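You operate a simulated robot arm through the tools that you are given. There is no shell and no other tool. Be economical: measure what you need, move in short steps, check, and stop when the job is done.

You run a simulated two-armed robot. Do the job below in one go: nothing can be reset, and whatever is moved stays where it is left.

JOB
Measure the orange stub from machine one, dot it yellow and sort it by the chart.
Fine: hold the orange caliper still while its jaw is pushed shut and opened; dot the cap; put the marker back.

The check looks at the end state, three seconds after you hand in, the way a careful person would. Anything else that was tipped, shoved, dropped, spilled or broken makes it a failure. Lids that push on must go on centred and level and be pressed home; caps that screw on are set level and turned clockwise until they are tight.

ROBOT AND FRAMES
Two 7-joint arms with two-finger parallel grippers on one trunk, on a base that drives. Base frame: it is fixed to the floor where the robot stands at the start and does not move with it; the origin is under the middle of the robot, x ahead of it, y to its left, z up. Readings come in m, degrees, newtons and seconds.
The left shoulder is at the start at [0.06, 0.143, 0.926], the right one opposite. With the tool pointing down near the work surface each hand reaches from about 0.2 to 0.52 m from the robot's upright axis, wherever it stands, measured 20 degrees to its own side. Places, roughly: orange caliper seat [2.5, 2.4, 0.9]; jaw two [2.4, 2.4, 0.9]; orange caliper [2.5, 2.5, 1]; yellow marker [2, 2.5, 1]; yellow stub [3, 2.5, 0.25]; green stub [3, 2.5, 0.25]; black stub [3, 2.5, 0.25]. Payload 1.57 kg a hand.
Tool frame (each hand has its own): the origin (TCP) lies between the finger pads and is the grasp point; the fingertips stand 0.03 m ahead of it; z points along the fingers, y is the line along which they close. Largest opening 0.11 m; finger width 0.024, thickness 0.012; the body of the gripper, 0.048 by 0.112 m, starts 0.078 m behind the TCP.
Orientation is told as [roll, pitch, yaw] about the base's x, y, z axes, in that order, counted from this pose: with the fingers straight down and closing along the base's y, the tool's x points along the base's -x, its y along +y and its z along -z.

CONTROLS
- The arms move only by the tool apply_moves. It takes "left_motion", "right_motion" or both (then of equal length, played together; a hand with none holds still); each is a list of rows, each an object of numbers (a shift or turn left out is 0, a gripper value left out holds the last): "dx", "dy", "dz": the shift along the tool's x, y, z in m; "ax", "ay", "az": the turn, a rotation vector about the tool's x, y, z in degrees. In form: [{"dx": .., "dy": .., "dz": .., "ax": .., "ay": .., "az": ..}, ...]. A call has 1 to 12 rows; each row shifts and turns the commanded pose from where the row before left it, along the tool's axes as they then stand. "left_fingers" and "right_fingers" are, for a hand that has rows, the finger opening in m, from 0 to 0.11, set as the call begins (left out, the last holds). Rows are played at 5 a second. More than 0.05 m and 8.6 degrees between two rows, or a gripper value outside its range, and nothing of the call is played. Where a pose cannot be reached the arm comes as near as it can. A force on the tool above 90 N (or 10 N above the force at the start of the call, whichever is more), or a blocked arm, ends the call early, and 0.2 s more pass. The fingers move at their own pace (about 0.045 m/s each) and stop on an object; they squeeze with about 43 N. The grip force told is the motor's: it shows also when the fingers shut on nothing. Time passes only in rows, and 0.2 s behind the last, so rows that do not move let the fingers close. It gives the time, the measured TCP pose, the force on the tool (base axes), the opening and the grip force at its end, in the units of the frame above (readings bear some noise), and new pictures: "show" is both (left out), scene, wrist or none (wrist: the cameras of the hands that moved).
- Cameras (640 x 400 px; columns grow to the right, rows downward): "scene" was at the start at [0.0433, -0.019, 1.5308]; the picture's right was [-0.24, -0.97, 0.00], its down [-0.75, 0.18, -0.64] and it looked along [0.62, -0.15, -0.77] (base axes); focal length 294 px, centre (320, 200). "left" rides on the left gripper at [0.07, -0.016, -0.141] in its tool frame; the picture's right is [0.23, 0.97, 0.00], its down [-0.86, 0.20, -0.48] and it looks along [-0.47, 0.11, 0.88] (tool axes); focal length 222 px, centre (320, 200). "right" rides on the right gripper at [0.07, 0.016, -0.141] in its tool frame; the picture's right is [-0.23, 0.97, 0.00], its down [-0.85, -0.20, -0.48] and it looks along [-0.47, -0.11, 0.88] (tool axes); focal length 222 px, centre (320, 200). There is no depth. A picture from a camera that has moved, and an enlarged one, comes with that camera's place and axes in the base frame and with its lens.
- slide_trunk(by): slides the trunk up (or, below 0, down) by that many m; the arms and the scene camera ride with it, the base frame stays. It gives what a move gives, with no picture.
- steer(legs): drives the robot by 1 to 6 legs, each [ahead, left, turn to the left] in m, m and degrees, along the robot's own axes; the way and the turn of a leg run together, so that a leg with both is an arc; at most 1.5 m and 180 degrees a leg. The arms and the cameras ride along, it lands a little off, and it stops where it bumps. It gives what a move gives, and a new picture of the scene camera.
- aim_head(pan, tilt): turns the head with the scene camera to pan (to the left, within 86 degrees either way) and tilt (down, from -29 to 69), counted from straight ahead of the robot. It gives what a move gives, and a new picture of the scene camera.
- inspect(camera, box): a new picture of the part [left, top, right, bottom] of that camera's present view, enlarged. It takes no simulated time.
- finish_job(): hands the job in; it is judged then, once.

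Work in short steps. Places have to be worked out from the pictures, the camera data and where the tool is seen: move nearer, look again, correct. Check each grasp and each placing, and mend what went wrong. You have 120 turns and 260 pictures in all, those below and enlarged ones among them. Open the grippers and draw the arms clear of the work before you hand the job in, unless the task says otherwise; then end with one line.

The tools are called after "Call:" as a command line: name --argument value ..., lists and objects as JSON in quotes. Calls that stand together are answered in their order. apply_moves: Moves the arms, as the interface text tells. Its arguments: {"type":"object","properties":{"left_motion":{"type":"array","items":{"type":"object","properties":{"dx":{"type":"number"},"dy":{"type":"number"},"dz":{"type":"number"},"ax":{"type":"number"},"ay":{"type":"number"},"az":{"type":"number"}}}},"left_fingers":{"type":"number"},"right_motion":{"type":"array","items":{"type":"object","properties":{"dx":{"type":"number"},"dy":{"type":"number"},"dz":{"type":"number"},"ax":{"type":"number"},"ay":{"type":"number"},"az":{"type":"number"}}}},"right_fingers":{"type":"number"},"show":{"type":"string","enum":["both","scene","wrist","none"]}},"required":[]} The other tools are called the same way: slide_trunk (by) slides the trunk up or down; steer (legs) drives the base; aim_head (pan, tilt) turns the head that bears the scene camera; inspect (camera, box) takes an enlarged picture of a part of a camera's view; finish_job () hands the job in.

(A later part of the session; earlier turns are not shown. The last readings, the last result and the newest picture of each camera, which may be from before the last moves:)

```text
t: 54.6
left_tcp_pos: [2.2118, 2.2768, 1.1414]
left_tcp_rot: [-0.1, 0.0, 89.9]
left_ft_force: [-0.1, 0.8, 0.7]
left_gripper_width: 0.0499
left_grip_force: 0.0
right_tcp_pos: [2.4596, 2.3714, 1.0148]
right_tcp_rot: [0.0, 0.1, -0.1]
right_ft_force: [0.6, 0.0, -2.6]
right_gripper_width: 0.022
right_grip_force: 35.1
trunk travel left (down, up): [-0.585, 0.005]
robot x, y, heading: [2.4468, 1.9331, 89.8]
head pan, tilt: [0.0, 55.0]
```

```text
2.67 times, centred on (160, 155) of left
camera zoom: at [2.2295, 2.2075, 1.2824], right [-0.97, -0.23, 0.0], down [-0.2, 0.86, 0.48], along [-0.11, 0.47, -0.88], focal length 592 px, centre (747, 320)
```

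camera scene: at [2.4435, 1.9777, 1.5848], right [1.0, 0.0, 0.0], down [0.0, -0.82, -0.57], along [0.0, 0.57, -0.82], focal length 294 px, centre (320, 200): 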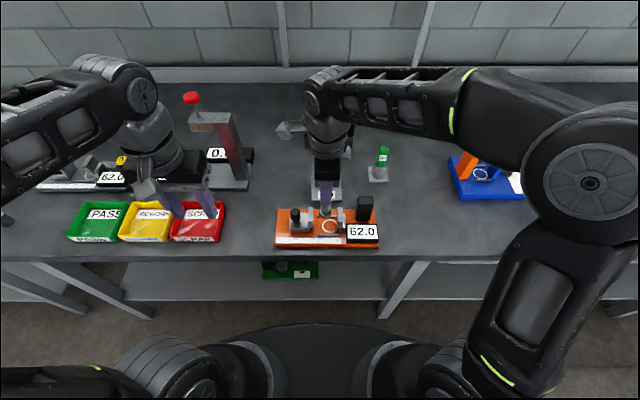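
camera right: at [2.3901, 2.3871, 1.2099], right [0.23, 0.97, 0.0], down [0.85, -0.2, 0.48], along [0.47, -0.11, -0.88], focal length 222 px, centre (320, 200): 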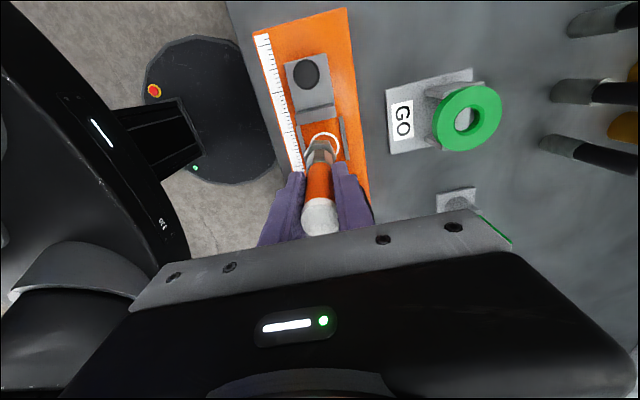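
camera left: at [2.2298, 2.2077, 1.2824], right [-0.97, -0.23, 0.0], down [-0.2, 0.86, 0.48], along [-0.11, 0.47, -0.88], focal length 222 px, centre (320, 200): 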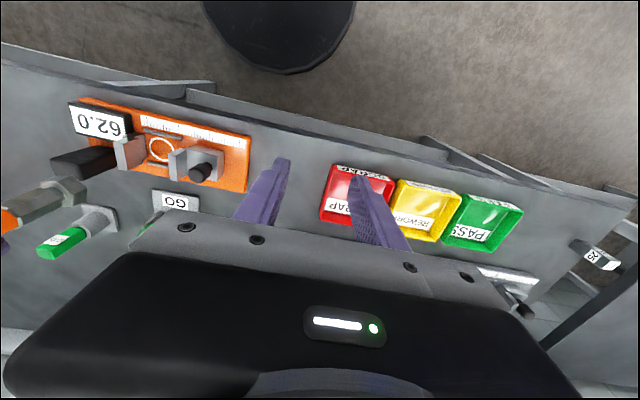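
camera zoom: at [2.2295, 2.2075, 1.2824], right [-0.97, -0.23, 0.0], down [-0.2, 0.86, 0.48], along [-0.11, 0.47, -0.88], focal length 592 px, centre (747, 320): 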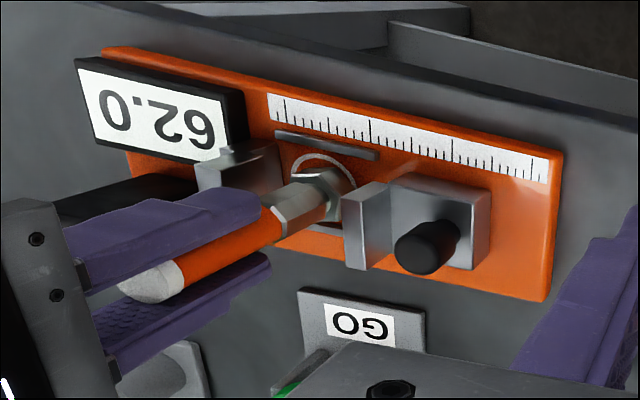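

Now about 15 mm above the seat. I go down 10 mm, shift +11 mm in x to the ring, then ease down to contact.

Call:
apply_moves --right_motion '[{"dz": 0.011}, {"dx": -0.005}, {"dx": -0.005}, {}]' --show "none"

Call:
inspect --camera "scene" --box '[290, 190, 370, 250]'

Call:
inspect --camera "left" --box '[80, 100, 240, 210]'

```text
t: 55.6
left_tcp_pos: [2.2118, 2.2768, 1.1419]
left_tcp_rot: [0.0, 0.1, 89.9]
left_ft_force: [0.3, 0.1, 0.0]
left_gripper_width: 0.0502
left_grip_force: 0.1
right_tcp_pos: [2.4687, 2.3704, 1.0035]
right_tcp_rot: [0.0, 0.0, -0.1]
right_ft_force: [0.0, -0.5, -2.5]
right_gripper_width: 0.0217
right_grip_force: 34.9
trunk travel left (down, up): [-0.585, 0.005]
robot x, y, heading: [2.4411, 1.9378, 89.7]
head pan, tilt: [0.0, 55.0]
```

```text
6.67 times, centred on (330, 220) of scene
camera zoom: at [2.4432, 1.978, 1.5848], right [1.0, 0.0, 0.0], down [0.0, -0.82, -0.57], along [0.0, 0.57, -0.82], focal length 1958 px, centre (253, 67)
```

zoom: 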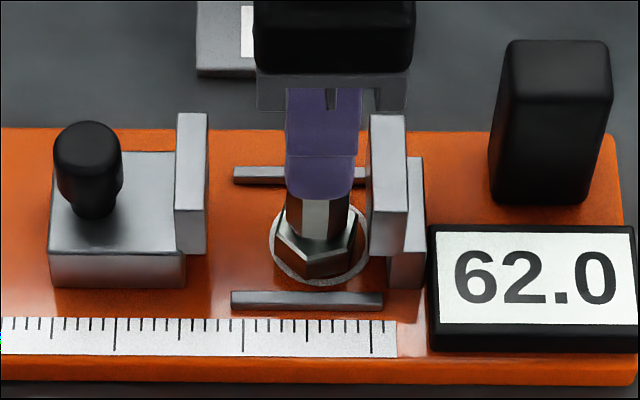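

```text
3.64 times, centred on (160, 155) of left
camera zoom: at [2.2294, 2.2075, 1.2824], right [-0.97, -0.23, 0.0], down [-0.2, 0.86, 0.48], along [-0.11, 0.47, -0.88], focal length 808 px, centre (902, 364)
```

zoom: 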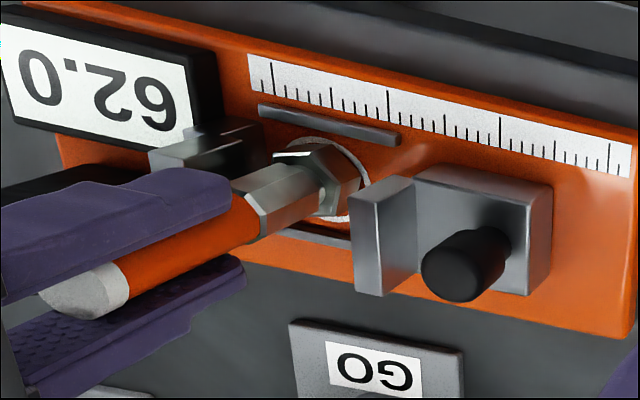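

The nut sits inside the ring outline. I lower in small steps to feel contact.

Call:
apply_moves --right_motion '[{"dz": 0.002}, {"dz": 0.002}, {}]' --show "none"

Call:
inspect --camera "scene" --box '[290, 190, 370, 250]'

```text
t: 56.4
left_tcp_pos: [2.2123, 2.2764, 1.1413]
left_tcp_rot: [0.0, 0.0, 89.8]
left_ft_force: [0.1, -0.7, -0.5]
left_gripper_width: 0.05
left_grip_force: 0.1
right_tcp_pos: [2.4682, 2.3714, 1.002]
right_tcp_rot: [0.1, 0.1, -0.2]
right_ft_force: [0.4, -0.1, 8.7]
right_gripper_width: 0.022
right_grip_force: 34.9
trunk travel left (down, up): [-0.585, 0.005]
robot x, y, heading: [2.44, 1.9351, 90.0]
head pan, tilt: [0.0, 55.0]
```

```text
6.67 times, centred on (330, 220) of scene
camera zoom: at [2.4433, 1.9772, 1.585], right [1.0, 0.0, 0.0], down [0.0, -0.82, -0.57], along [0.0, 0.57, -0.82], focal length 1958 px, centre (253, 67)
```

zoom: 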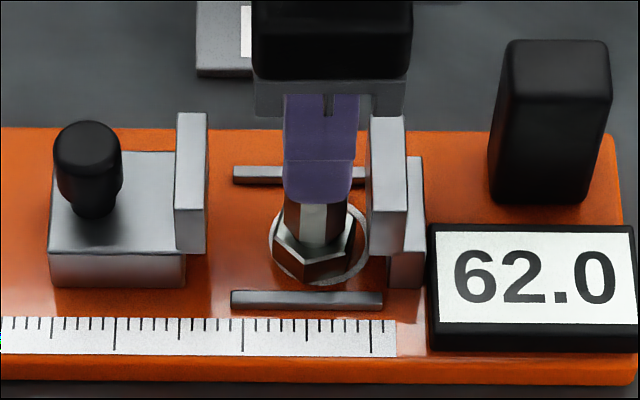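

Contact at TCP z≈1.002. The nut sits ~3 mm short in x and y of the ring's centre, so I lift 2 mm, correct, and set it down.

Call:
apply_moves --right_motion '[{"dz": -0.004}, {"dx": -0.0025, "dy": 0.003}, {"dz": 0.002}, {"dz": 0.001}, {}]' --show "none"

Call:
inspect --camera "scene" --box '[290, 190, 370, 250]'

```text
t: 57.6
left_tcp_pos: [2.2118, 2.2753, 1.1413]
left_tcp_rot: [0.0, 0.0, 89.9]
left_ft_force: [0.1, -0.8, 0.2]
left_gripper_width: 0.05
left_grip_force: 0.1
right_tcp_pos: [2.4718, 2.3731, 1.0026]
right_tcp_rot: [0.0, 0.0, 0.0]
right_ft_force: [-0.3, 0.5, -1.6]
right_gripper_width: 0.0217
right_grip_force: 34.7
trunk travel left (down, up): [-0.585, 0.005]
robot x, y, heading: [2.4449, 1.9354, 90.0]
head pan, tilt: [0.0, 55.0]
```

```text
6.67 times, centred on (330, 220) of scene
camera zoom: at [2.4432, 1.978, 1.5848], right [1.0, 0.0, 0.0], down [0.0, -0.82, -0.57], along [0.0, 0.57, -0.82], focal length 1958 px, centre (253, 67)
```

zoom: 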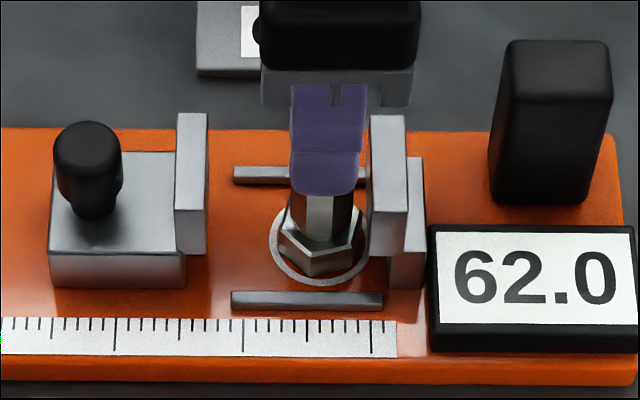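

Centred now. I release with a modest opening and lift straight up.

Call:
apply_moves --right_motion '[{"dz": 0.001}, {}, {}, {}]' --right_fingers 0.06 --show "none"

Call:
apply_moves --right_motion '[{"dz": -0.03}, {"dz": -0.03}, {"dz": -0.03}, {"dz": -0.02}, {}]'

Call:
inspect --camera "scene" --box '[270, 180, 390, 255]'

```text
t: 58.6
left_tcp_pos: [2.2123, 2.2767, 1.1413]
left_tcp_rot: [0.0, 0.0, 89.9]
left_ft_force: [0.1, 0.0, -0.1]
left_gripper_width: 0.0503
left_grip_force: 0.0
right_tcp_pos: [2.4711, 2.3739, 1.0006]
right_tcp_rot: [0.0, 0.0, -0.2]
right_ft_force: [0.1, -0.8, 0.8]
right_gripper_width: 0.0601
right_grip_force: 0.0
trunk travel left (down, up): [-0.585, 0.005]
robot x, y, heading: [2.446, 1.9387, 89.6]
head pan, tilt: [0.0, 55.0]
```

```text
t: 59.8
left_tcp_pos: [2.2115, 2.2766, 1.1409]
left_tcp_rot: [0.0, -0.1, 89.9]
left_ft_force: [-0.1, 0.5, 0.4]
left_gripper_width: 0.0502
left_grip_force: 0.0
right_tcp_pos: [2.4712, 2.3738, 1.1131]
right_tcp_rot: [0.2, 0.0, -0.2]
right_ft_force: [0.9, -0.3, 0.1]
right_gripper_width: 0.0601
right_grip_force: 0.1
trunk travel left (down, up): [-0.585, 0.005]
robot x, y, heading: [2.4458, 1.938, 89.9]
head pan, tilt: [0.0, 55.0]
camera scene: at [2.4433, 1.9779, 1.5848], right [1.0, 0.0, 0.0], down [0.0, -0.82, -0.57], along [0.0, 0.57, -0.82], focal length 294 px, centre (320, 200)
camera right: at [2.4022, 2.3895, 1.2524], right [0.23, 0.97, 0.0], down [0.85, -0.2, 0.48], along [0.47, -0.11, -0.88], focal length 222 px, centre (320, 200)
```

scene: 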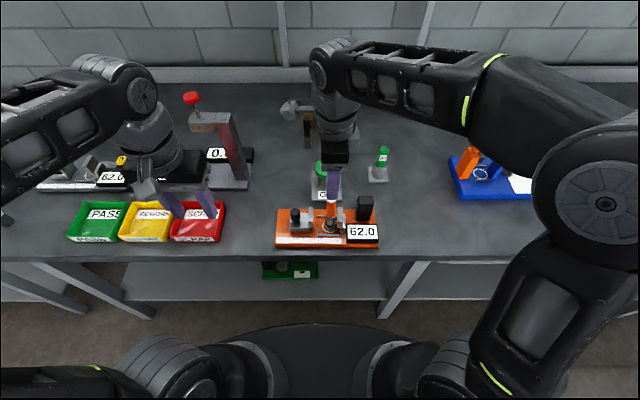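
right: 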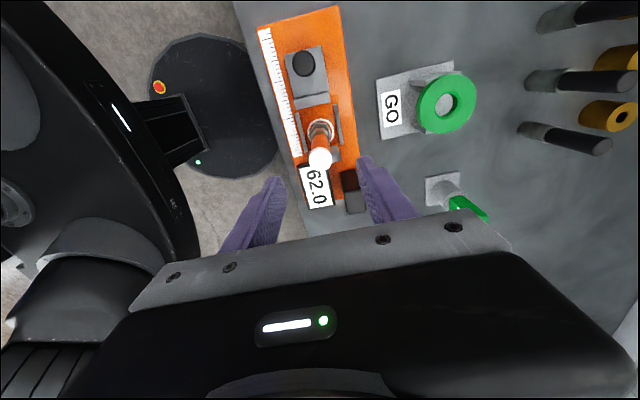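

```text
5.33 times, centred on (330, 218) of scene
camera zoom: at [2.4433, 1.9779, 1.5848], right [1.0, 0.0, 0.0], down [0.0, -0.82, -0.57], along [0.0, 0.57, -0.82], focal length 1566 px, centre (267, 107)
```

zoom: 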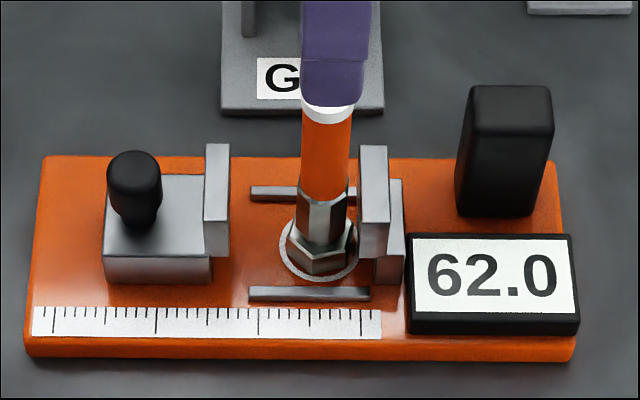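

The stub stands in the ring. The post top is at about (2.557, 2.40, 0.985) and the knob top at (2.381, 2.377, 0.962). I move the right hand above the post.

Call:
apply_moves --right_motion '[{"dx": -0.03}, {"dx": -0.03, "dy": 0.013}, {"dx": -0.025, "dy": 0.013}, {}]' --right_fingers 0.07

Call:
inspect --camera "scene" --box '[270, 180, 390, 255]'

```text
t: 60.8
left_tcp_pos: [2.2114, 2.2757, 1.1409]
left_tcp_rot: [0.0, 0.0, 89.9]
left_ft_force: [0.4, 0.6, 0.1]
left_gripper_width: 0.0501
left_grip_force: 0.0
right_tcp_pos: [2.5562, 2.4004, 1.1108]
right_tcp_rot: [0.0, 0.0, -0.2]
right_ft_force: [-0.3, -0.5, 0.0]
right_gripper_width: 0.07
right_grip_force: 0.1
trunk travel left (down, up): [-0.585, 0.005]
robot x, y, heading: [2.4424, 1.9366, 89.7]
head pan, tilt: [0.0, 55.0]
camera scene: at [2.4427, 1.9778, 1.5848], right [1.0, 0.0, 0.0], down [0.0, -0.82, -0.57], along [0.0, 0.57, -0.82], focal length 294 px, centre (320, 200)
camera right: at [2.487, 2.4163, 1.2514], right [0.23, 0.97, 0.0], down [0.85, -0.2, 0.48], along [0.47, -0.11, -0.88], focal length 222 px, centre (320, 200)
```

scene: 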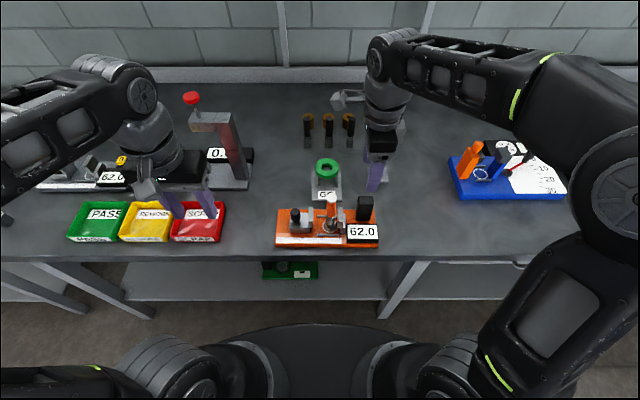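
right: 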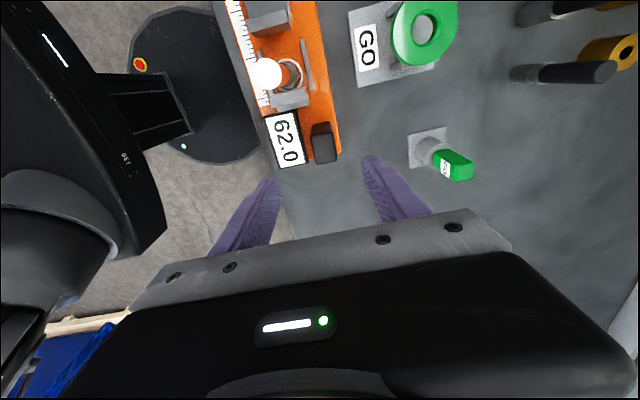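

```text
5.33 times, centred on (330, 218) of scene
camera zoom: at [2.4427, 1.9778, 1.5848], right [1.0, 0.0, 0.0], down [0.0, -0.82, -0.57], along [0.0, 0.57, -0.82], focal length 1566 px, centre (267, 107)
```

zoom: 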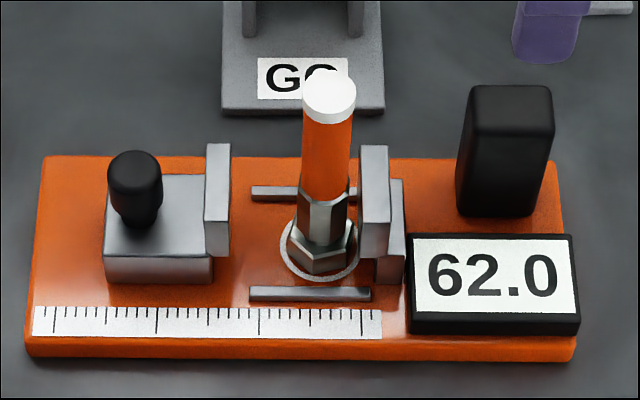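

Post centre refined to (2.560, 2.403), ~0.03 m thick along y. I descend to TCP z≈0.978 straddling it.

Call:
apply_moves --right_motion '[{"dx": -0.004, "dy": 0.002, "dz": 0.03}, {"dz": 0.03}, {"dz": 0.03}, {"dz": 0.03}, {"dz": 0.012}, {}]'

Call:
inspect --camera "scene" --box '[270, 180, 390, 255]'

```text
t: 62.2
left_tcp_pos: [2.2125, 2.2771, 1.1407]
left_tcp_rot: [0.1, -0.1, 89.8]
left_ft_force: [-0.7, 0.4, -0.6]
left_gripper_width: 0.0502
left_grip_force: 0.1
right_tcp_pos: [2.5603, 2.4008, 0.9789]
right_tcp_rot: [0.1, 0.0, -0.1]
right_ft_force: [-0.2, 0.7, 0.5]
right_gripper_width: 0.07
right_grip_force: 0.1
trunk travel left (down, up): [-0.585, 0.005]
robot x, y, heading: [2.4444, 1.9321, 89.8]
head pan, tilt: [0.0, 55.0]
camera scene: at [2.4433, 1.9779, 1.5848], right [1.0, 0.0, 0.0], down [0.0, -0.82, -0.57], along [0.0, 0.57, -0.82], focal length 294 px, centre (320, 200)
camera right: at [2.4917, 2.4173, 1.1195], right [0.23, 0.97, 0.0], down [0.85, -0.2, 0.48], along [0.47, -0.11, -0.88], focal length 222 px, centre (320, 200)
```

scene: 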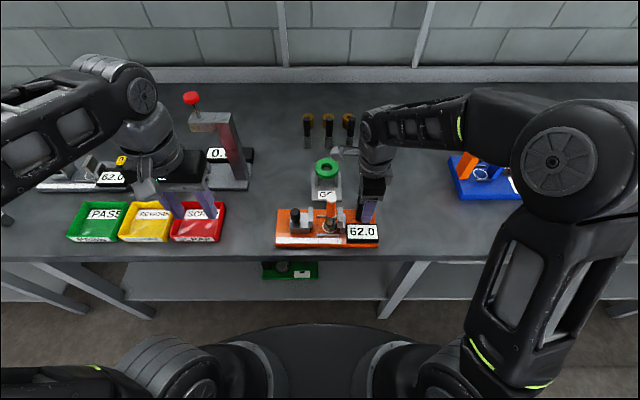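
right: 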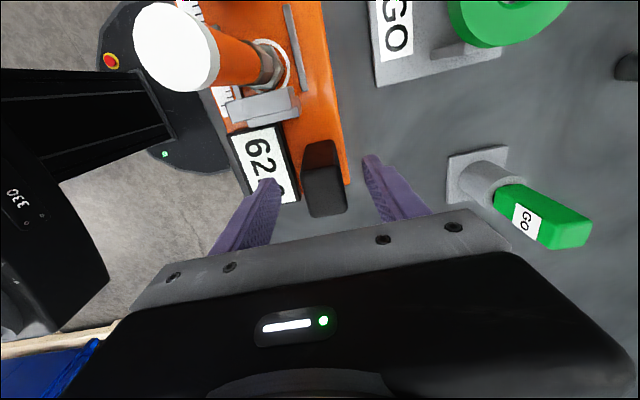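

```text
5.33 times, centred on (330, 218) of scene
camera zoom: at [2.4433, 1.9779, 1.5848], right [1.0, 0.0, 0.0], down [0.0, -0.82, -0.57], along [0.0, 0.57, -0.82], focal length 1566 px, centre (267, 107)
```

zoom: 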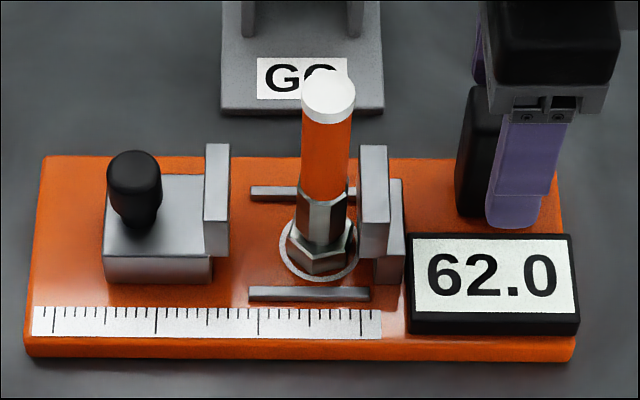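

The post is centred between the fingers. I close on it to hold the caliper still.

Call:
apply_moves --right_motion '[{}, {}, {}, {}, {}]' --right_fingers 0.015 --show "none"

Call:
apply_moves --left_motion '[{"az": 8.2}, {"az": 8.2}, {"az": 8.2}, {"az": 8.2}, {"az": 8.2}, {"az": 8.2}, {"az": 8.2}, {"az": 8.2}, {"az": 8.2}, {"az": 8.2}, {"az": 8}, {}]'

```text
t: 63.4
left_tcp_pos: [2.213, 2.2759, 1.1412]
left_tcp_rot: [0.1, 0.0, 89.9]
left_ft_force: [-0.3, -0.5, -0.4]
left_gripper_width: 0.0498
left_grip_force: 0.0
right_tcp_pos: [2.5602, 2.4029, 0.9792]
right_tcp_rot: [0.1, 0.0, -0.1]
right_ft_force: [0.6, 5.8, 2.2]
right_gripper_width: 0.0298
right_grip_force: 38.2
trunk travel left (down, up): [-0.585, 0.005]
robot x, y, heading: [2.442, 1.9374, 89.9]
head pan, tilt: [0.0, 55.0]
```

```text
t: 66.0
left_tcp_pos: [2.2146, 2.2751, 1.1413]
left_tcp_rot: [-0.1, 0.0, -0.2]
left_ft_force: [1.0, -0.2, 0.0]
left_gripper_width: 0.0501
left_grip_force: 0.1
right_tcp_pos: [2.5609, 2.4017, 0.9787]
right_tcp_rot: [0.0, 0.0, -0.1]
right_ft_force: [-1.4, 4.5, 8.3]
right_gripper_width: 0.0297
right_grip_force: 39.4
trunk travel left (down, up): [-0.585, 0.005]
robot x, y, heading: [2.447, 1.9364, 89.7]
head pan, tilt: [0.0, 55.0]
camera scene: at [2.443, 1.9781, 1.5848], right [1.0, 0.0, 0.0], down [0.0, -0.82, -0.57], along [0.0, 0.57, -0.82], focal length 294 px, centre (320, 200)
camera left: at [2.1442, 2.2605, 1.2822], right [-0.22, 0.97, 0.0], down [0.86, 0.2, 0.48], along [0.47, 0.11, -0.88], focal length 222 px, centre (320, 200)
```

scene: 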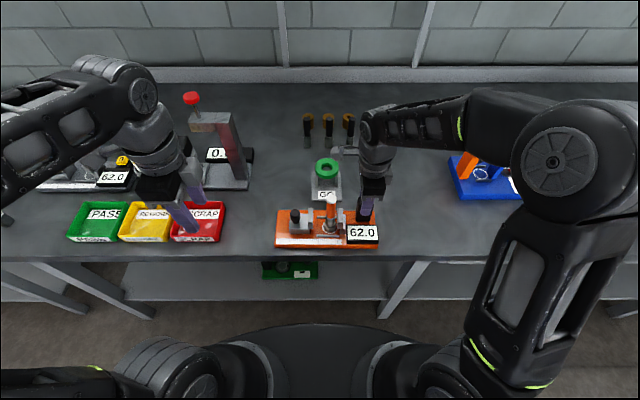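
left: 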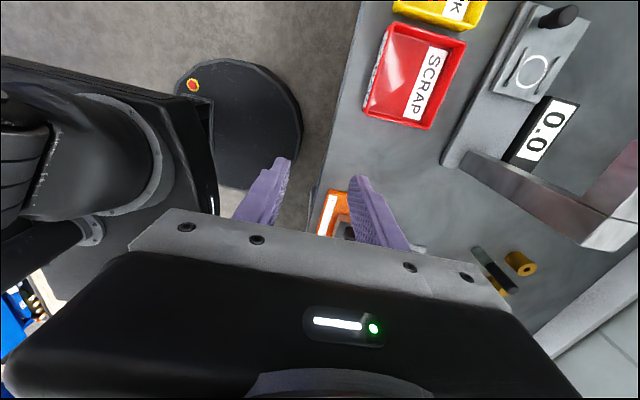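

The post is firmly gripped (0.03 m). I bring the left hand above the jaw knob at about (2.381, 2.377).

Call:
apply_moves --left_motion '[{"dy": 0.04}, {"dy": 0.04, "dx": -0.03}, {"dy": 0.022, "dx": -0.045}, {"dx": -0.045}, {"dx": -0.046}, {"dz": 0.04}, {}]' --left_fingers 0.06

Call:
inspect --camera "scene" --box '[250, 165, 390, 255]'

```text
t: 67.6
left_tcp_pos: [2.3784, 2.3769, 1.0997]
left_tcp_rot: [0.1, 0.0, -0.2]
left_ft_force: [0.3, 0.9, 0.0]
left_gripper_width: 0.06
left_grip_force: 0.0
right_tcp_pos: [2.5597, 2.401, 0.979]
right_tcp_rot: [0.0, 0.1, 0.0]
right_ft_force: [-1.1, -4.7, 4.2]
right_gripper_width: 0.0297
right_grip_force: 38.6
trunk travel left (down, up): [-0.585, 0.005]
robot x, y, heading: [2.4428, 1.9403, 89.7]
head pan, tilt: [0.0, 55.0]
camera scene: at [2.443, 1.977, 1.5848], right [1.0, 0.0, 0.0], down [0.0, -0.82, -0.57], along [0.0, 0.57, -0.82], focal length 294 px, centre (320, 200)
camera left: at [2.3097, 2.3618, 1.2419], right [-0.23, 0.97, 0.0], down [0.86, 0.2, 0.48], along [0.47, 0.11, -0.88], focal length 222 px, centre (320, 200)
```

scene: 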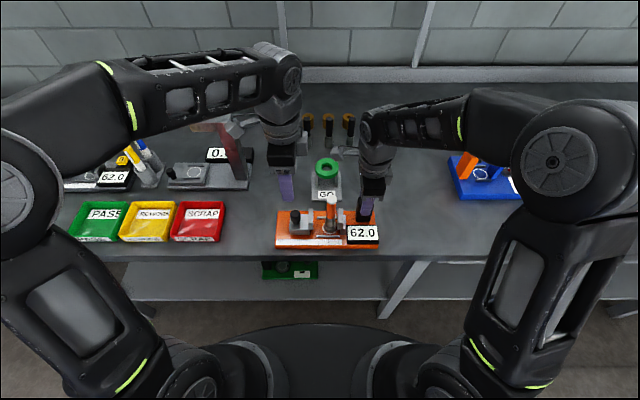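
left: 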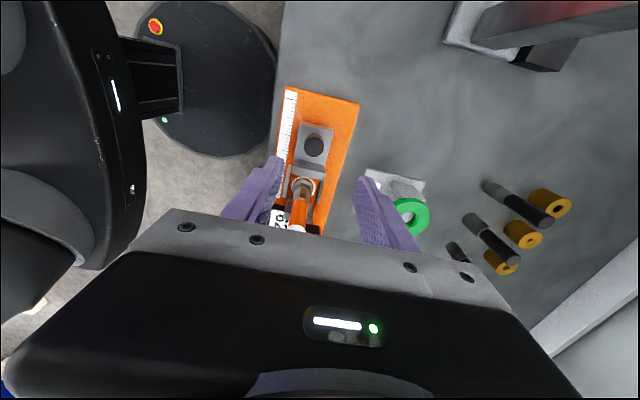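

```text
4.44 times, centred on (320, 210) of scene
camera zoom: at [2.443, 1.977, 1.5848], right [1.0, 0.0, 0.0], down [0.0, -0.82, -0.57], along [0.0, 0.57, -0.82], focal length 1305 px, centre (320, 156)
```

zoom: 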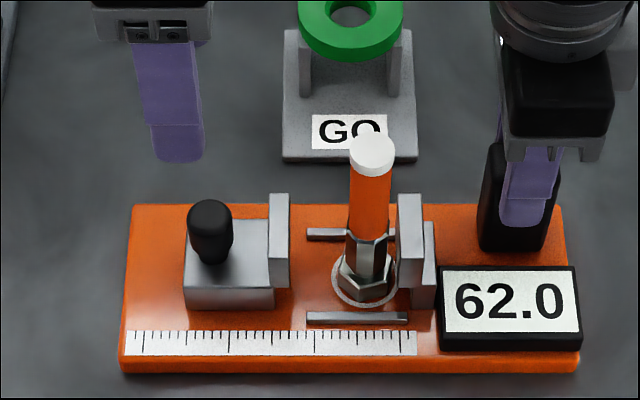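

Knob refined to (2.382, 2.371). I descend to TCP z≈0.966 around it.

Call:
apply_moves --left_motion '[{"dx": -0.003, "dy": -0.005, "dz": 0.03}, {"dz": 0.03}, {"dz": 0.03}, {"dz": 0.03}, {"dz": 0.013}, {}]'

Call:
inspect --camera "scene" --box '[250, 165, 390, 255]'

```text
t: 69.0
left_tcp_pos: [2.3805, 2.3731, 0.9682]
left_tcp_rot: [0.1, 0.0, -0.1]
left_ft_force: [-0.7, -0.5, 0.1]
left_gripper_width: 0.0597
left_grip_force: 0.1
right_tcp_pos: [2.5611, 2.4009, 0.9785]
right_tcp_rot: [-0.1, 0.0, -0.2]
right_ft_force: [-0.7, -4.3, -0.2]
right_gripper_width: 0.0294
right_grip_force: 39.3
trunk travel left (down, up): [-0.585, 0.005]
robot x, y, heading: [2.4473, 1.9355, 89.6]
head pan, tilt: [0.0, 55.0]
camera scene: at [2.4431, 1.9774, 1.5848], right [1.0, 0.0, 0.0], down [0.0, -0.82, -0.57], along [0.0, 0.57, -0.82], focal length 294 px, centre (320, 200)
camera left: at [2.313, 2.3572, 1.1092], right [-0.23, 0.97, 0.0], down [0.85, 0.2, 0.48], along [0.47, 0.11, -0.88], focal length 222 px, centre (320, 200)
```

scene: 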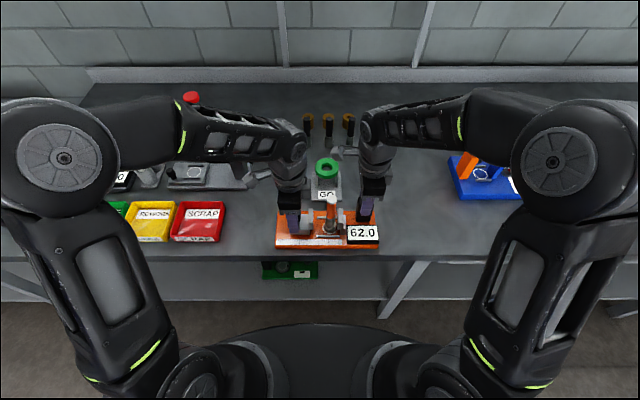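
left: 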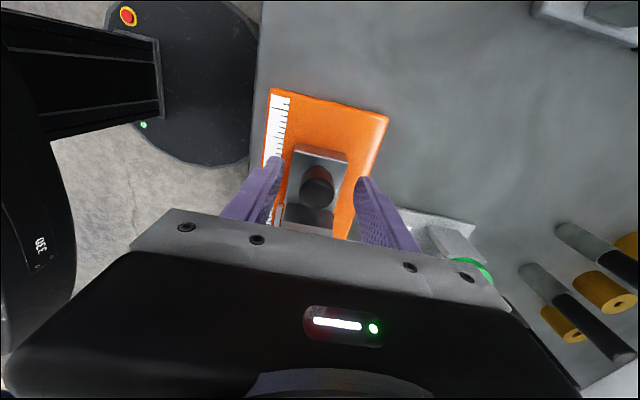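

```text
4.44 times, centred on (320, 210) of scene
camera zoom: at [2.4431, 1.9774, 1.5848], right [1.0, 0.0, 0.0], down [0.0, -0.82, -0.57], along [0.0, 0.57, -0.82], focal length 1305 px, centre (320, 156)
```

zoom: 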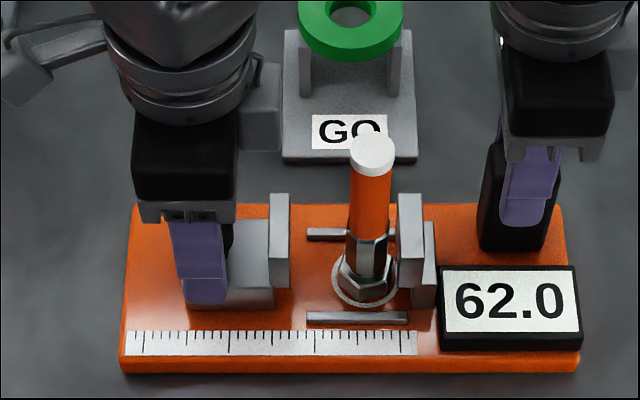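

Knob is centred between the fingers; I close on it.

Call:
apply_moves --left_motion '[{}, {}, {}, {}, {}]' --left_fingers 0.005 --show "none"

Call:
apply_moves --left_motion '[{"dx": -0.008}, {"dx": -0.008}, {"dx": -0.008}, {}]' --show "none"

Call:
inspect --camera "scene" --box '[250, 165, 390, 255]'

```text
t: 70.2
left_tcp_pos: [2.3831, 2.372, 0.9675]
left_tcp_rot: [0.0, 0.1, -0.1]
left_ft_force: [0.1, -9.3, 1.8]
left_gripper_width: 0.025
left_grip_force: 36.5
right_tcp_pos: [2.5613, 2.4016, 0.9794]
right_tcp_rot: [0.1, 0.0, -0.1]
right_ft_force: [0.6, 5.4, -0.6]
right_gripper_width: 0.0298
right_grip_force: 39.1
trunk travel left (down, up): [-0.585, 0.005]
robot x, y, heading: [2.445, 1.934, 89.6]
head pan, tilt: [0.0, 55.0]
```

```text
t: 71.2
left_tcp_pos: [2.4076, 2.3712, 0.9678]
left_tcp_rot: [0.0, 0.1, -0.3]
left_ft_force: [-3.9, -7.6, 1.0]
left_gripper_width: 0.0247
left_grip_force: 36.3
right_tcp_pos: [2.5617, 2.4021, 0.98]
right_tcp_rot: [0.0, 0.0, -0.1]
right_ft_force: [6.2, 8.1, -0.1]
right_gripper_width: 0.0298
right_grip_force: 39.2
trunk travel left (down, up): [-0.585, 0.005]
robot x, y, heading: [2.4464, 1.9374, 89.9]
head pan, tilt: [0.0, 55.0]
```

```text
4.44 times, centred on (320, 210) of scene
camera zoom: at [2.4438, 1.9782, 1.5848], right [1.0, 0.0, 0.0], down [0.0, -0.82, -0.57], along [0.0, 0.57, -0.82], focal length 1305 px, centre (320, 156)
```

zoom: 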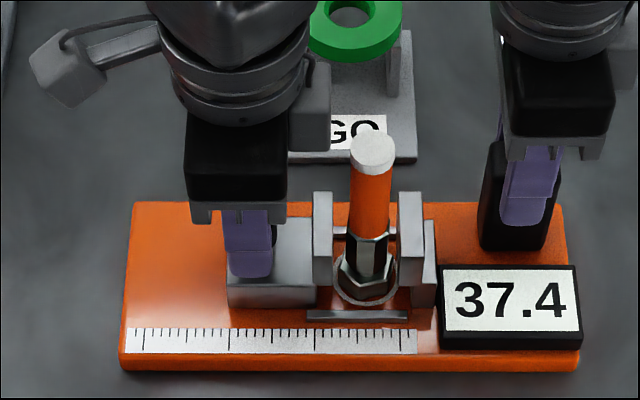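

The jaw slides and the display follows: 37.4. I push on 8 mm more, then in fine steps to contact.

Call:
apply_moves --left_motion '[{"dx": -0.004}, {"dx": -0.004}, {"dx": -0.001}, {"dx": -0.001}, {}]' --show "none"

Call:
inspect --camera "scene" --box '[250, 165, 390, 255]'

```text
t: 72.4
left_tcp_pos: [2.4162, 2.3725, 0.9677]
left_tcp_rot: [0.0, -0.1, -0.1]
left_ft_force: [-2.7, -9.1, -0.6]
left_gripper_width: 0.0251
left_grip_force: 36.7
right_tcp_pos: [2.5615, 2.4022, 0.9793]
right_tcp_rot: [0.0, 0.0, 0.0]
right_ft_force: [8.0, 10.4, 1.7]
right_gripper_width: 0.0298
right_grip_force: 39.1
trunk travel left (down, up): [-0.585, 0.005]
robot x, y, heading: [2.4471, 1.9348, 89.9]
head pan, tilt: [0.0, 55.0]
```

```text
4.44 times, centred on (320, 210) of scene
camera zoom: at [2.444, 1.978, 1.5848], right [1.0, 0.0, 0.0], down [0.0, -0.82, -0.57], along [0.0, 0.57, -0.82], focal length 1305 px, centre (320, 156)
```

zoom: 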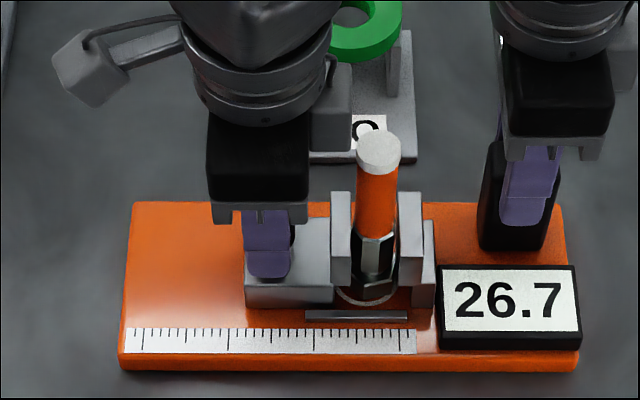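

Reads 26.7 with no firm contact yet. I press in 0.5 mm steps.

Call:
apply_moves --left_motion '[{"dx": -0.0005}, {"dx": -0.0005}, {}]' --show "none"

Call:
inspect --camera "scene" --box '[320, 200, 390, 250]'

Call:
apply_moves --left_motion '[{"dx": -0.0005}, {"dx": -0.0005}, {}]' --show "none"

Call:
inspect --camera "scene" --box '[250, 165, 390, 255]'

```text
t: 73.2
left_tcp_pos: [2.4184, 2.372, 0.9679]
left_tcp_rot: [0.0, 0.0, -0.1]
left_ft_force: [-2.2, -9.0, 0.4]
left_gripper_width: 0.025
left_grip_force: 35.9
right_tcp_pos: [2.5607, 2.401, 0.9789]
right_tcp_rot: [0.0, 0.1, -0.1]
right_ft_force: [6.7, 9.9, 2.6]
right_gripper_width: 0.0301
right_grip_force: 39.2
trunk travel left (down, up): [-0.585, 0.005]
robot x, y, heading: [2.4468, 1.9356, 89.8]
head pan, tilt: [0.0, 55.0]
```

```text
8.00 times, centred on (355, 225) of scene
camera zoom: at [2.4439, 1.978, 1.5848], right [1.0, 0.0, 0.0], down [0.0, -0.82, -0.57], along [0.0, 0.57, -0.82], focal length 2349 px, centre (40, 0)
```

zoom: 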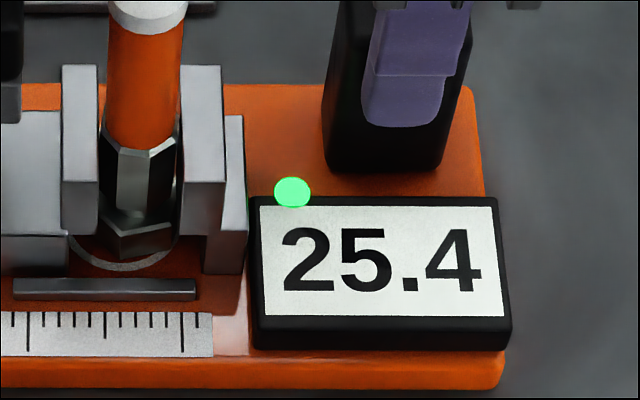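

```text
t: 74.0
left_tcp_pos: [2.4184, 2.372, 0.9681]
left_tcp_rot: [0.0, 0.1, -0.1]
left_ft_force: [-6.4, -8.3, 0.4]
left_gripper_width: 0.0252
left_grip_force: 36.4
right_tcp_pos: [2.5604, 2.4026, 0.9799]
right_tcp_rot: [-0.1, 0.1, -0.1]
right_ft_force: [7.1, 8.8, 3.5]
right_gripper_width: 0.0297
right_grip_force: 38.7
trunk travel left (down, up): [-0.585, 0.005]
robot x, y, heading: [2.4438, 1.9375, 89.8]
head pan, tilt: [0.0, 55.0]
```

```text
4.44 times, centred on (320, 210) of scene
camera zoom: at [2.4435, 1.978, 1.5848], right [1.0, 0.0, 0.0], down [0.0, -0.82, -0.57], along [0.0, 0.57, -0.82], focal length 1305 px, centre (320, 156)
```

zoom: 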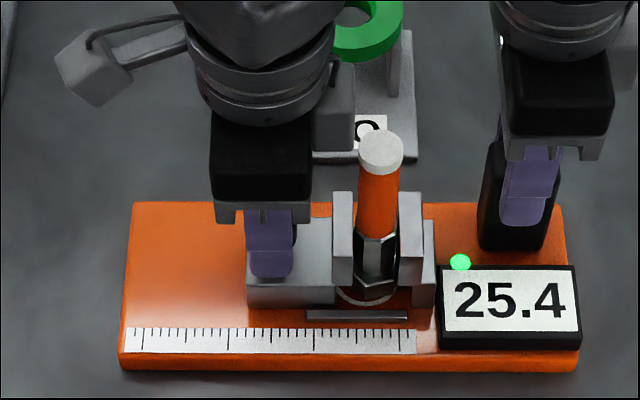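

Contact: green lamp and a steady 25.4 — UNDER 25.8, so SCRAP. Now I open the jaw back to where it was.

Call:
apply_moves --left_motion '[{"dx": 0.006}, {"dx": 0.01}, {"dx": 0.01}, {"dx": 0.01}, {}]' --show "none"

Call:
inspect --camera "scene" --box '[250, 165, 390, 255]'

```text
t: 75.2
left_tcp_pos: [2.3818, 2.372, 0.9687]
left_tcp_rot: [0.2, 0.0, 0.0]
left_ft_force: [5.1, -3.5, 0.1]
left_gripper_width: 0.0249
left_grip_force: 36.7
right_tcp_pos: [2.5598, 2.4018, 0.9789]
right_tcp_rot: [0.0, 0.0, -0.2]
right_ft_force: [-7.2, 2.8, 4.6]
right_gripper_width: 0.0298
right_grip_force: 39.4
trunk travel left (down, up): [-0.585, 0.005]
robot x, y, heading: [2.4458, 1.936, 89.7]
head pan, tilt: [0.0, 55.0]
```

```text
4.44 times, centred on (320, 210) of scene
camera zoom: at [2.4427, 1.9781, 1.5849], right [1.0, 0.0, 0.0], down [0.0, -0.82, -0.57], along [0.0, 0.57, -0.82], focal length 1305 px, centre (320, 156)
```

zoom: 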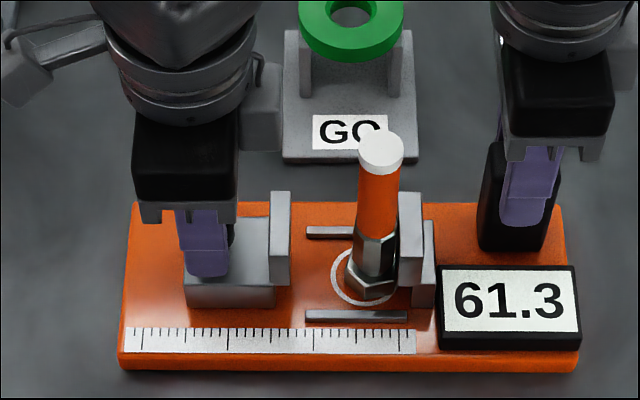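

Reads 61.3, nearly the original; I ease open another 0.7 mm, then release the knob and the post and raise both hands.

Call:
apply_moves --left_motion '[{"dx": 0.0007}, {}]' --show "none"

Call:
apply_moves --left_motion '[{}, {}, {}, {"dz": -0.04}, {"dz": -0.04}, {"dz": -0.04}, {"dz": -0.04}, {"dz": -0.02}]' --left_fingers 0.06 --show "none"

Call:
apply_moves --right_motion '[{}, {}, {}, {"dz": -0.04}, {"dz": -0.04}, {"dz": -0.04}, {"dz": -0.04}, {}]' --right_fingers 0.07 --show "scene"

Call:
inspect --camera "scene" --box '[20, 120, 280, 280]'

```text
t: 75.8
left_tcp_pos: [2.3811, 2.3731, 0.9683]
left_tcp_rot: [0.1, 0.0, -0.1]
left_ft_force: [2.3, -0.5, 0.5]
left_gripper_width: 0.0247
left_grip_force: 37.0
right_tcp_pos: [2.5599, 2.4024, 0.9797]
right_tcp_rot: [0.0, -0.1, -0.1]
right_ft_force: [-7.0, 2.7, 4.9]
right_gripper_width: 0.0298
right_grip_force: 39.4
trunk travel left (down, up): [-0.585, 0.005]
robot x, y, heading: [2.4434, 1.9379, 89.7]
head pan, tilt: [0.0, 55.0]
```

```text
t: 77.6
left_tcp_pos: [2.383, 2.3709, 1.1484]
left_tcp_rot: [0.1, 0.0, 0.0]
left_ft_force: [0.3, -0.6, 0.3]
left_gripper_width: 0.06
left_grip_force: 0.1
right_tcp_pos: [2.561, 2.4027, 0.9797]
right_tcp_rot: [0.0, 0.1, 0.0]
right_ft_force: [0.0, 1.5, 3.9]
right_gripper_width: 0.0297
right_grip_force: 39.2
trunk travel left (down, up): [-0.585, 0.005]
robot x, y, heading: [2.4411, 1.9377, 89.6]
head pan, tilt: [0.0, 55.0]
```

```text
t: 79.4
left_tcp_pos: [2.3832, 2.3703, 1.1479]
left_tcp_rot: [0.0, 0.1, -0.1]
left_ft_force: [-0.8, -0.1, -0.1]
left_gripper_width: 0.0602
left_grip_force: 0.1
right_tcp_pos: [2.5614, 2.4018, 1.1401]
right_tcp_rot: [0.0, 0.0, -0.1]
right_ft_force: [0.8, 0.6, -0.3]
right_gripper_width: 0.07
right_grip_force: 0.1
trunk travel left (down, up): [-0.585, 0.005]
robot x, y, heading: [2.4438, 1.9363, 89.9]
head pan, tilt: [0.0, 55.0]
camera scene: at [2.4433, 1.9781, 1.5848], right [1.0, 0.0, 0.0], down [0.0, -0.82, -0.57], along [0.0, 0.57, -0.82], focal length 294 px, centre (320, 200)
```

scene: 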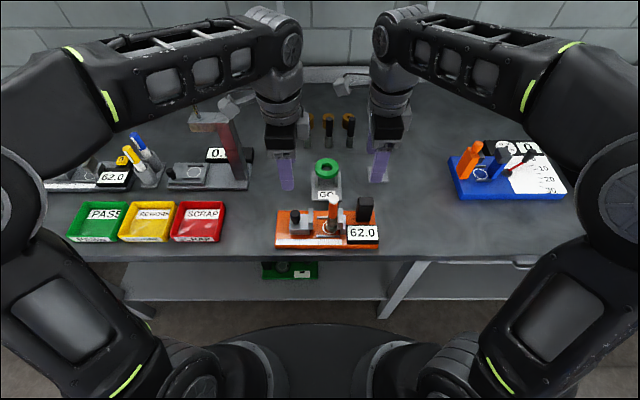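

```text
2.46 times, centred on (150, 200) of scene
camera zoom: at [2.4433, 1.9781, 1.5848], right [1.0, 0.0, 0.0], down [0.0, -0.82, -0.57], along [0.0, 0.57, -0.82], focal length 723 px, centre (738, 200)
```

zoom: 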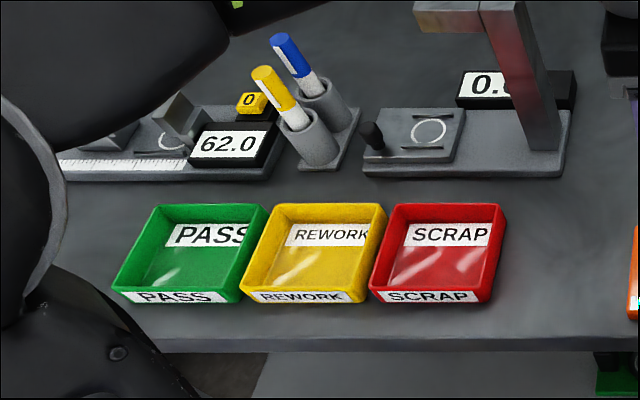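

Caliper is back at 62.0 and the stub stands. The yellow marker stands in a cup at about (1.948, 2.517), top z≈1.04, rim≈0.95. I retract both hands and turn the left hand back before driving left.

Call:
apply_moves --left_motion '[{"dy": -0.04}, {"dy": -0.04}, {"dy": -0.04}, {}]' --right_motion '[{"dy": -0.04}, {"dy": -0.04}, {"dy": -0.04}, {"dy": -0.03}]' --show "none"

Call:
apply_moves --left_motion '[{"az": -8.2}, {"az": -8.2}, {"az": -8.2}, {"az": -8.2}, {"az": -8.2}, {"az": -8.2}, {"az": -8.2}, {"az": -8.2}, {"az": -8.2}, {"az": -8.2}, {"az": -8}, {}]' --left_fingers 0.05 --show "none"

Call:
steer --legs '[[0, 0.36, 0]]'

```text
t: 80.4
left_tcp_pos: [2.3827, 2.2514, 1.1481]
left_tcp_rot: [0.0, 0.0, -0.1]
left_ft_force: [0.7, -0.6, 0.0]
left_gripper_width: 0.0601
left_grip_force: 0.0
right_tcp_pos: [2.561, 2.2519, 1.1389]
right_tcp_rot: [0.1, 0.0, -0.1]
right_ft_force: [0.9, -0.9, 0.8]
right_gripper_width: 0.0699
right_grip_force: 0.1
trunk travel left (down, up): [-0.585, 0.005]
robot x, y, heading: [2.4465, 1.9379, 89.8]
head pan, tilt: [0.0, 55.0]
```

```text
t: 83.0
left_tcp_pos: [2.3812, 2.2513, 1.149]
left_tcp_rot: [0.0, 0.0, 89.9]
left_ft_force: [0.1, 1.0, -0.3]
left_gripper_width: 0.0501
left_grip_force: 0.1
right_tcp_pos: [2.5594, 2.2514, 1.1396]
right_tcp_rot: [0.0, -0.1, -0.2]
right_ft_force: [0.1, 0.7, -0.2]
right_gripper_width: 0.07
right_grip_force: 0.0
trunk travel left (down, up): [-0.585, 0.005]
robot x, y, heading: [2.4425, 1.9392, 89.9]
head pan, tilt: [0.0, 55.0]
```

```text
t: 85.3
left_tcp_pos: [2.0226, 2.2524, 1.1488]
left_tcp_rot: [0.0, 0.0, 90.2]
left_ft_force: [-0.2, -0.2, -0.6]
left_gripper_width: 0.05
left_grip_force: 0.1
right_tcp_pos: [2.2023, 2.2526, 1.1387]
right_tcp_rot: [0.1, -0.1, 0.1]
right_ft_force: [0.3, -1.0, 0.7]
right_gripper_width: 0.0699
right_grip_force: 0.1
trunk travel left (down, up): [-0.585, 0.005]
robot x, y, heading: [2.0867, 1.9394, 89.9]
head pan, tilt: [0.0, 55.0]
camera scene: at [2.0842, 1.9785, 1.5848], right [1.0, 0.0, 0.0], down [0.0, -0.82, -0.57], along [0.0, 0.57, -0.82], focal length 294 px, centre (320, 200)
```

scene: 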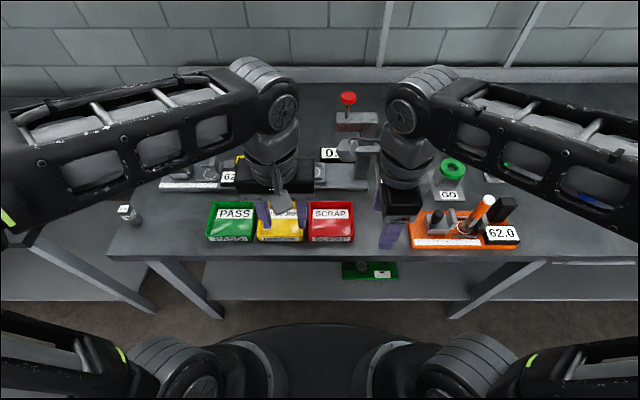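

I nudge 0.05 m ahead, then bring the left hand left to the marker's x and look with the wrist camera.

Call:
steer --legs '[[0.05, 0, 0]]'

Call:
apply_moves --left_motion '[{"dy": 0.035}, {"dy": 0.04}, {"dx": -0.04}, {"dx": -0.03}, {}]' --show "both"

```text
t: 86.2
left_tcp_pos: [2.0231, 2.3036, 1.148]
left_tcp_rot: [0.0, 0.1, 90.1]
left_ft_force: [0.4, 0.3, 0.2]
left_gripper_width: 0.0501
left_grip_force: 0.0
right_tcp_pos: [2.2005, 2.306, 1.1378]
right_tcp_rot: [-0.1, 0.0, 0.1]
right_ft_force: [0.5, 0.1, -0.7]
right_gripper_width: 0.0702
right_grip_force: 0.0
trunk travel left (down, up): [-0.585, 0.005]
robot x, y, heading: [2.0808, 1.9881, 90.1]
head pan, tilt: [0.0, 55.0]
camera scene: at [2.0853, 2.0312, 1.5847], right [1.0, 0.0, 0.0], down [0.0, -0.82, -0.57], along [0.0, 0.57, -0.82], focal length 294 px, centre (320, 200)
```

scene: 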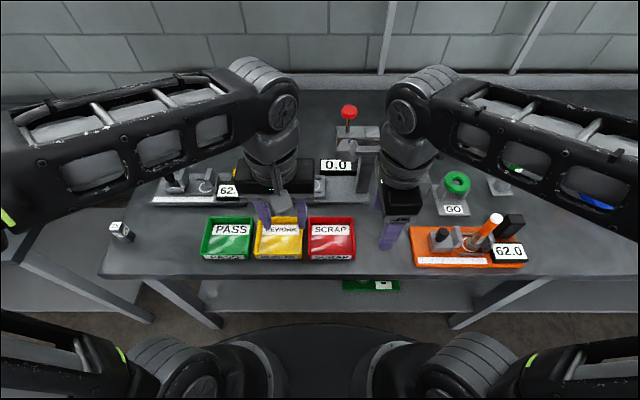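

```text
t: 87.4
left_tcp_pos: [1.9475, 2.3714, 1.1471]
left_tcp_rot: [0.1, 0.0, 90.0]
left_ft_force: [0.0, 0.6, 0.0]
left_gripper_width: 0.05
left_grip_force: 0.1
right_tcp_pos: [2.2028, 2.3027, 1.1391]
right_tcp_rot: [0.0, -0.1, 0.1]
right_ft_force: [1.1, 0.3, -0.6]
right_gripper_width: 0.07
right_grip_force: 0.1
trunk travel left (down, up): [-0.585, 0.005]
robot x, y, heading: [2.0853, 1.9849, 90.1]
head pan, tilt: [0.0, 55.0]
camera scene: at [2.0855, 2.0284, 1.5848], right [1.0, 0.0, 0.0], down [0.0, -0.82, -0.57], along [0.0, 0.57, -0.82], focal length 294 px, centre (320, 200)
camera left: at [1.965, 2.3036, 1.2889], right [-0.97, -0.23, 0.0], down [-0.2, 0.85, 0.48], along [-0.11, 0.47, -0.88], focal length 222 px, centre (320, 200)
```

scene: 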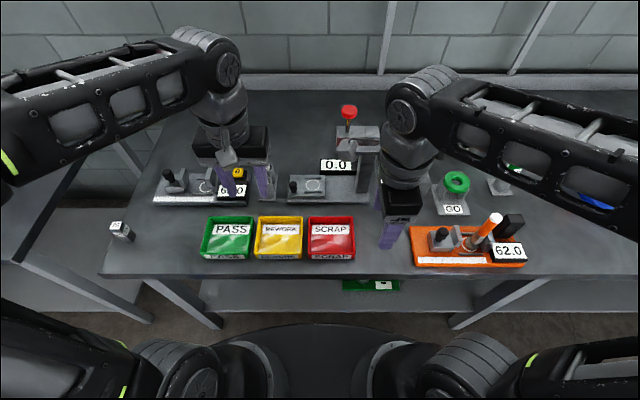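
left: 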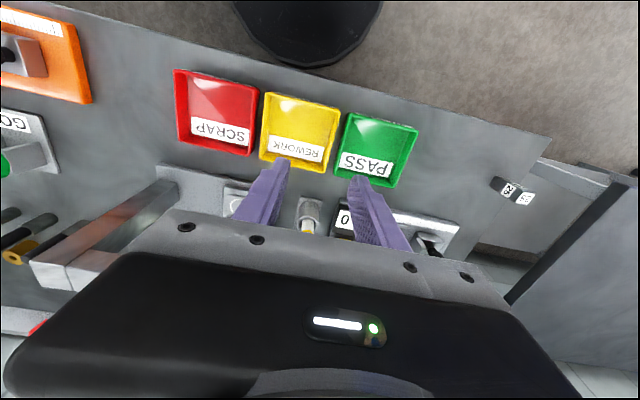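

The marker's cup shows between the left fingers. I zoom in both views to refine its place.

Call:
inspect --camera "left" --box '[240, 150, 400, 250]'

Call:
inspect --camera "scene" --box '[180, 130, 300, 210]'

```text
4.00 times, centred on (320, 200) of left
camera zoom: at [1.965, 2.3036, 1.2889], right [-0.97, -0.23, 0.0], down [-0.2, 0.85, 0.48], along [-0.11, 0.47, -0.88], focal length 888 px, centre (320, 200)
```

zoom: 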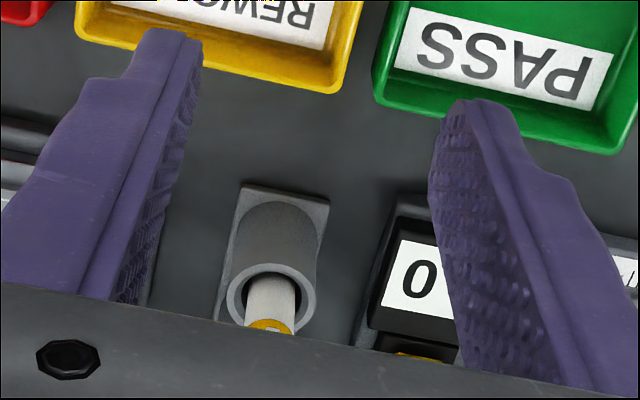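

```text
5.00 times, centred on (240, 170) of scene
camera zoom: at [2.0855, 2.0284, 1.5848], right [1.0, 0.0, 0.0], down [0.0, -0.82, -0.57], along [0.0, 0.57, -0.82], focal length 1468 px, centre (720, 350)
```

zoom: 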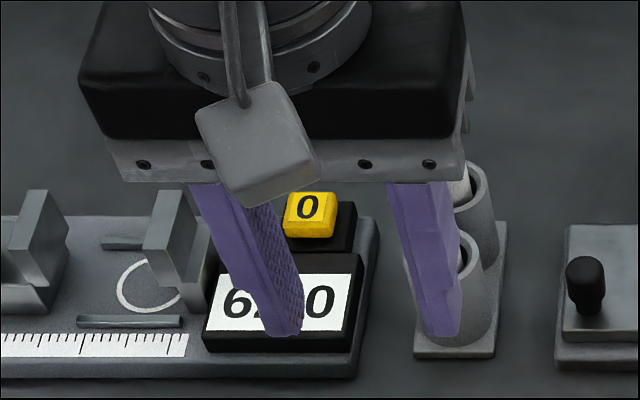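

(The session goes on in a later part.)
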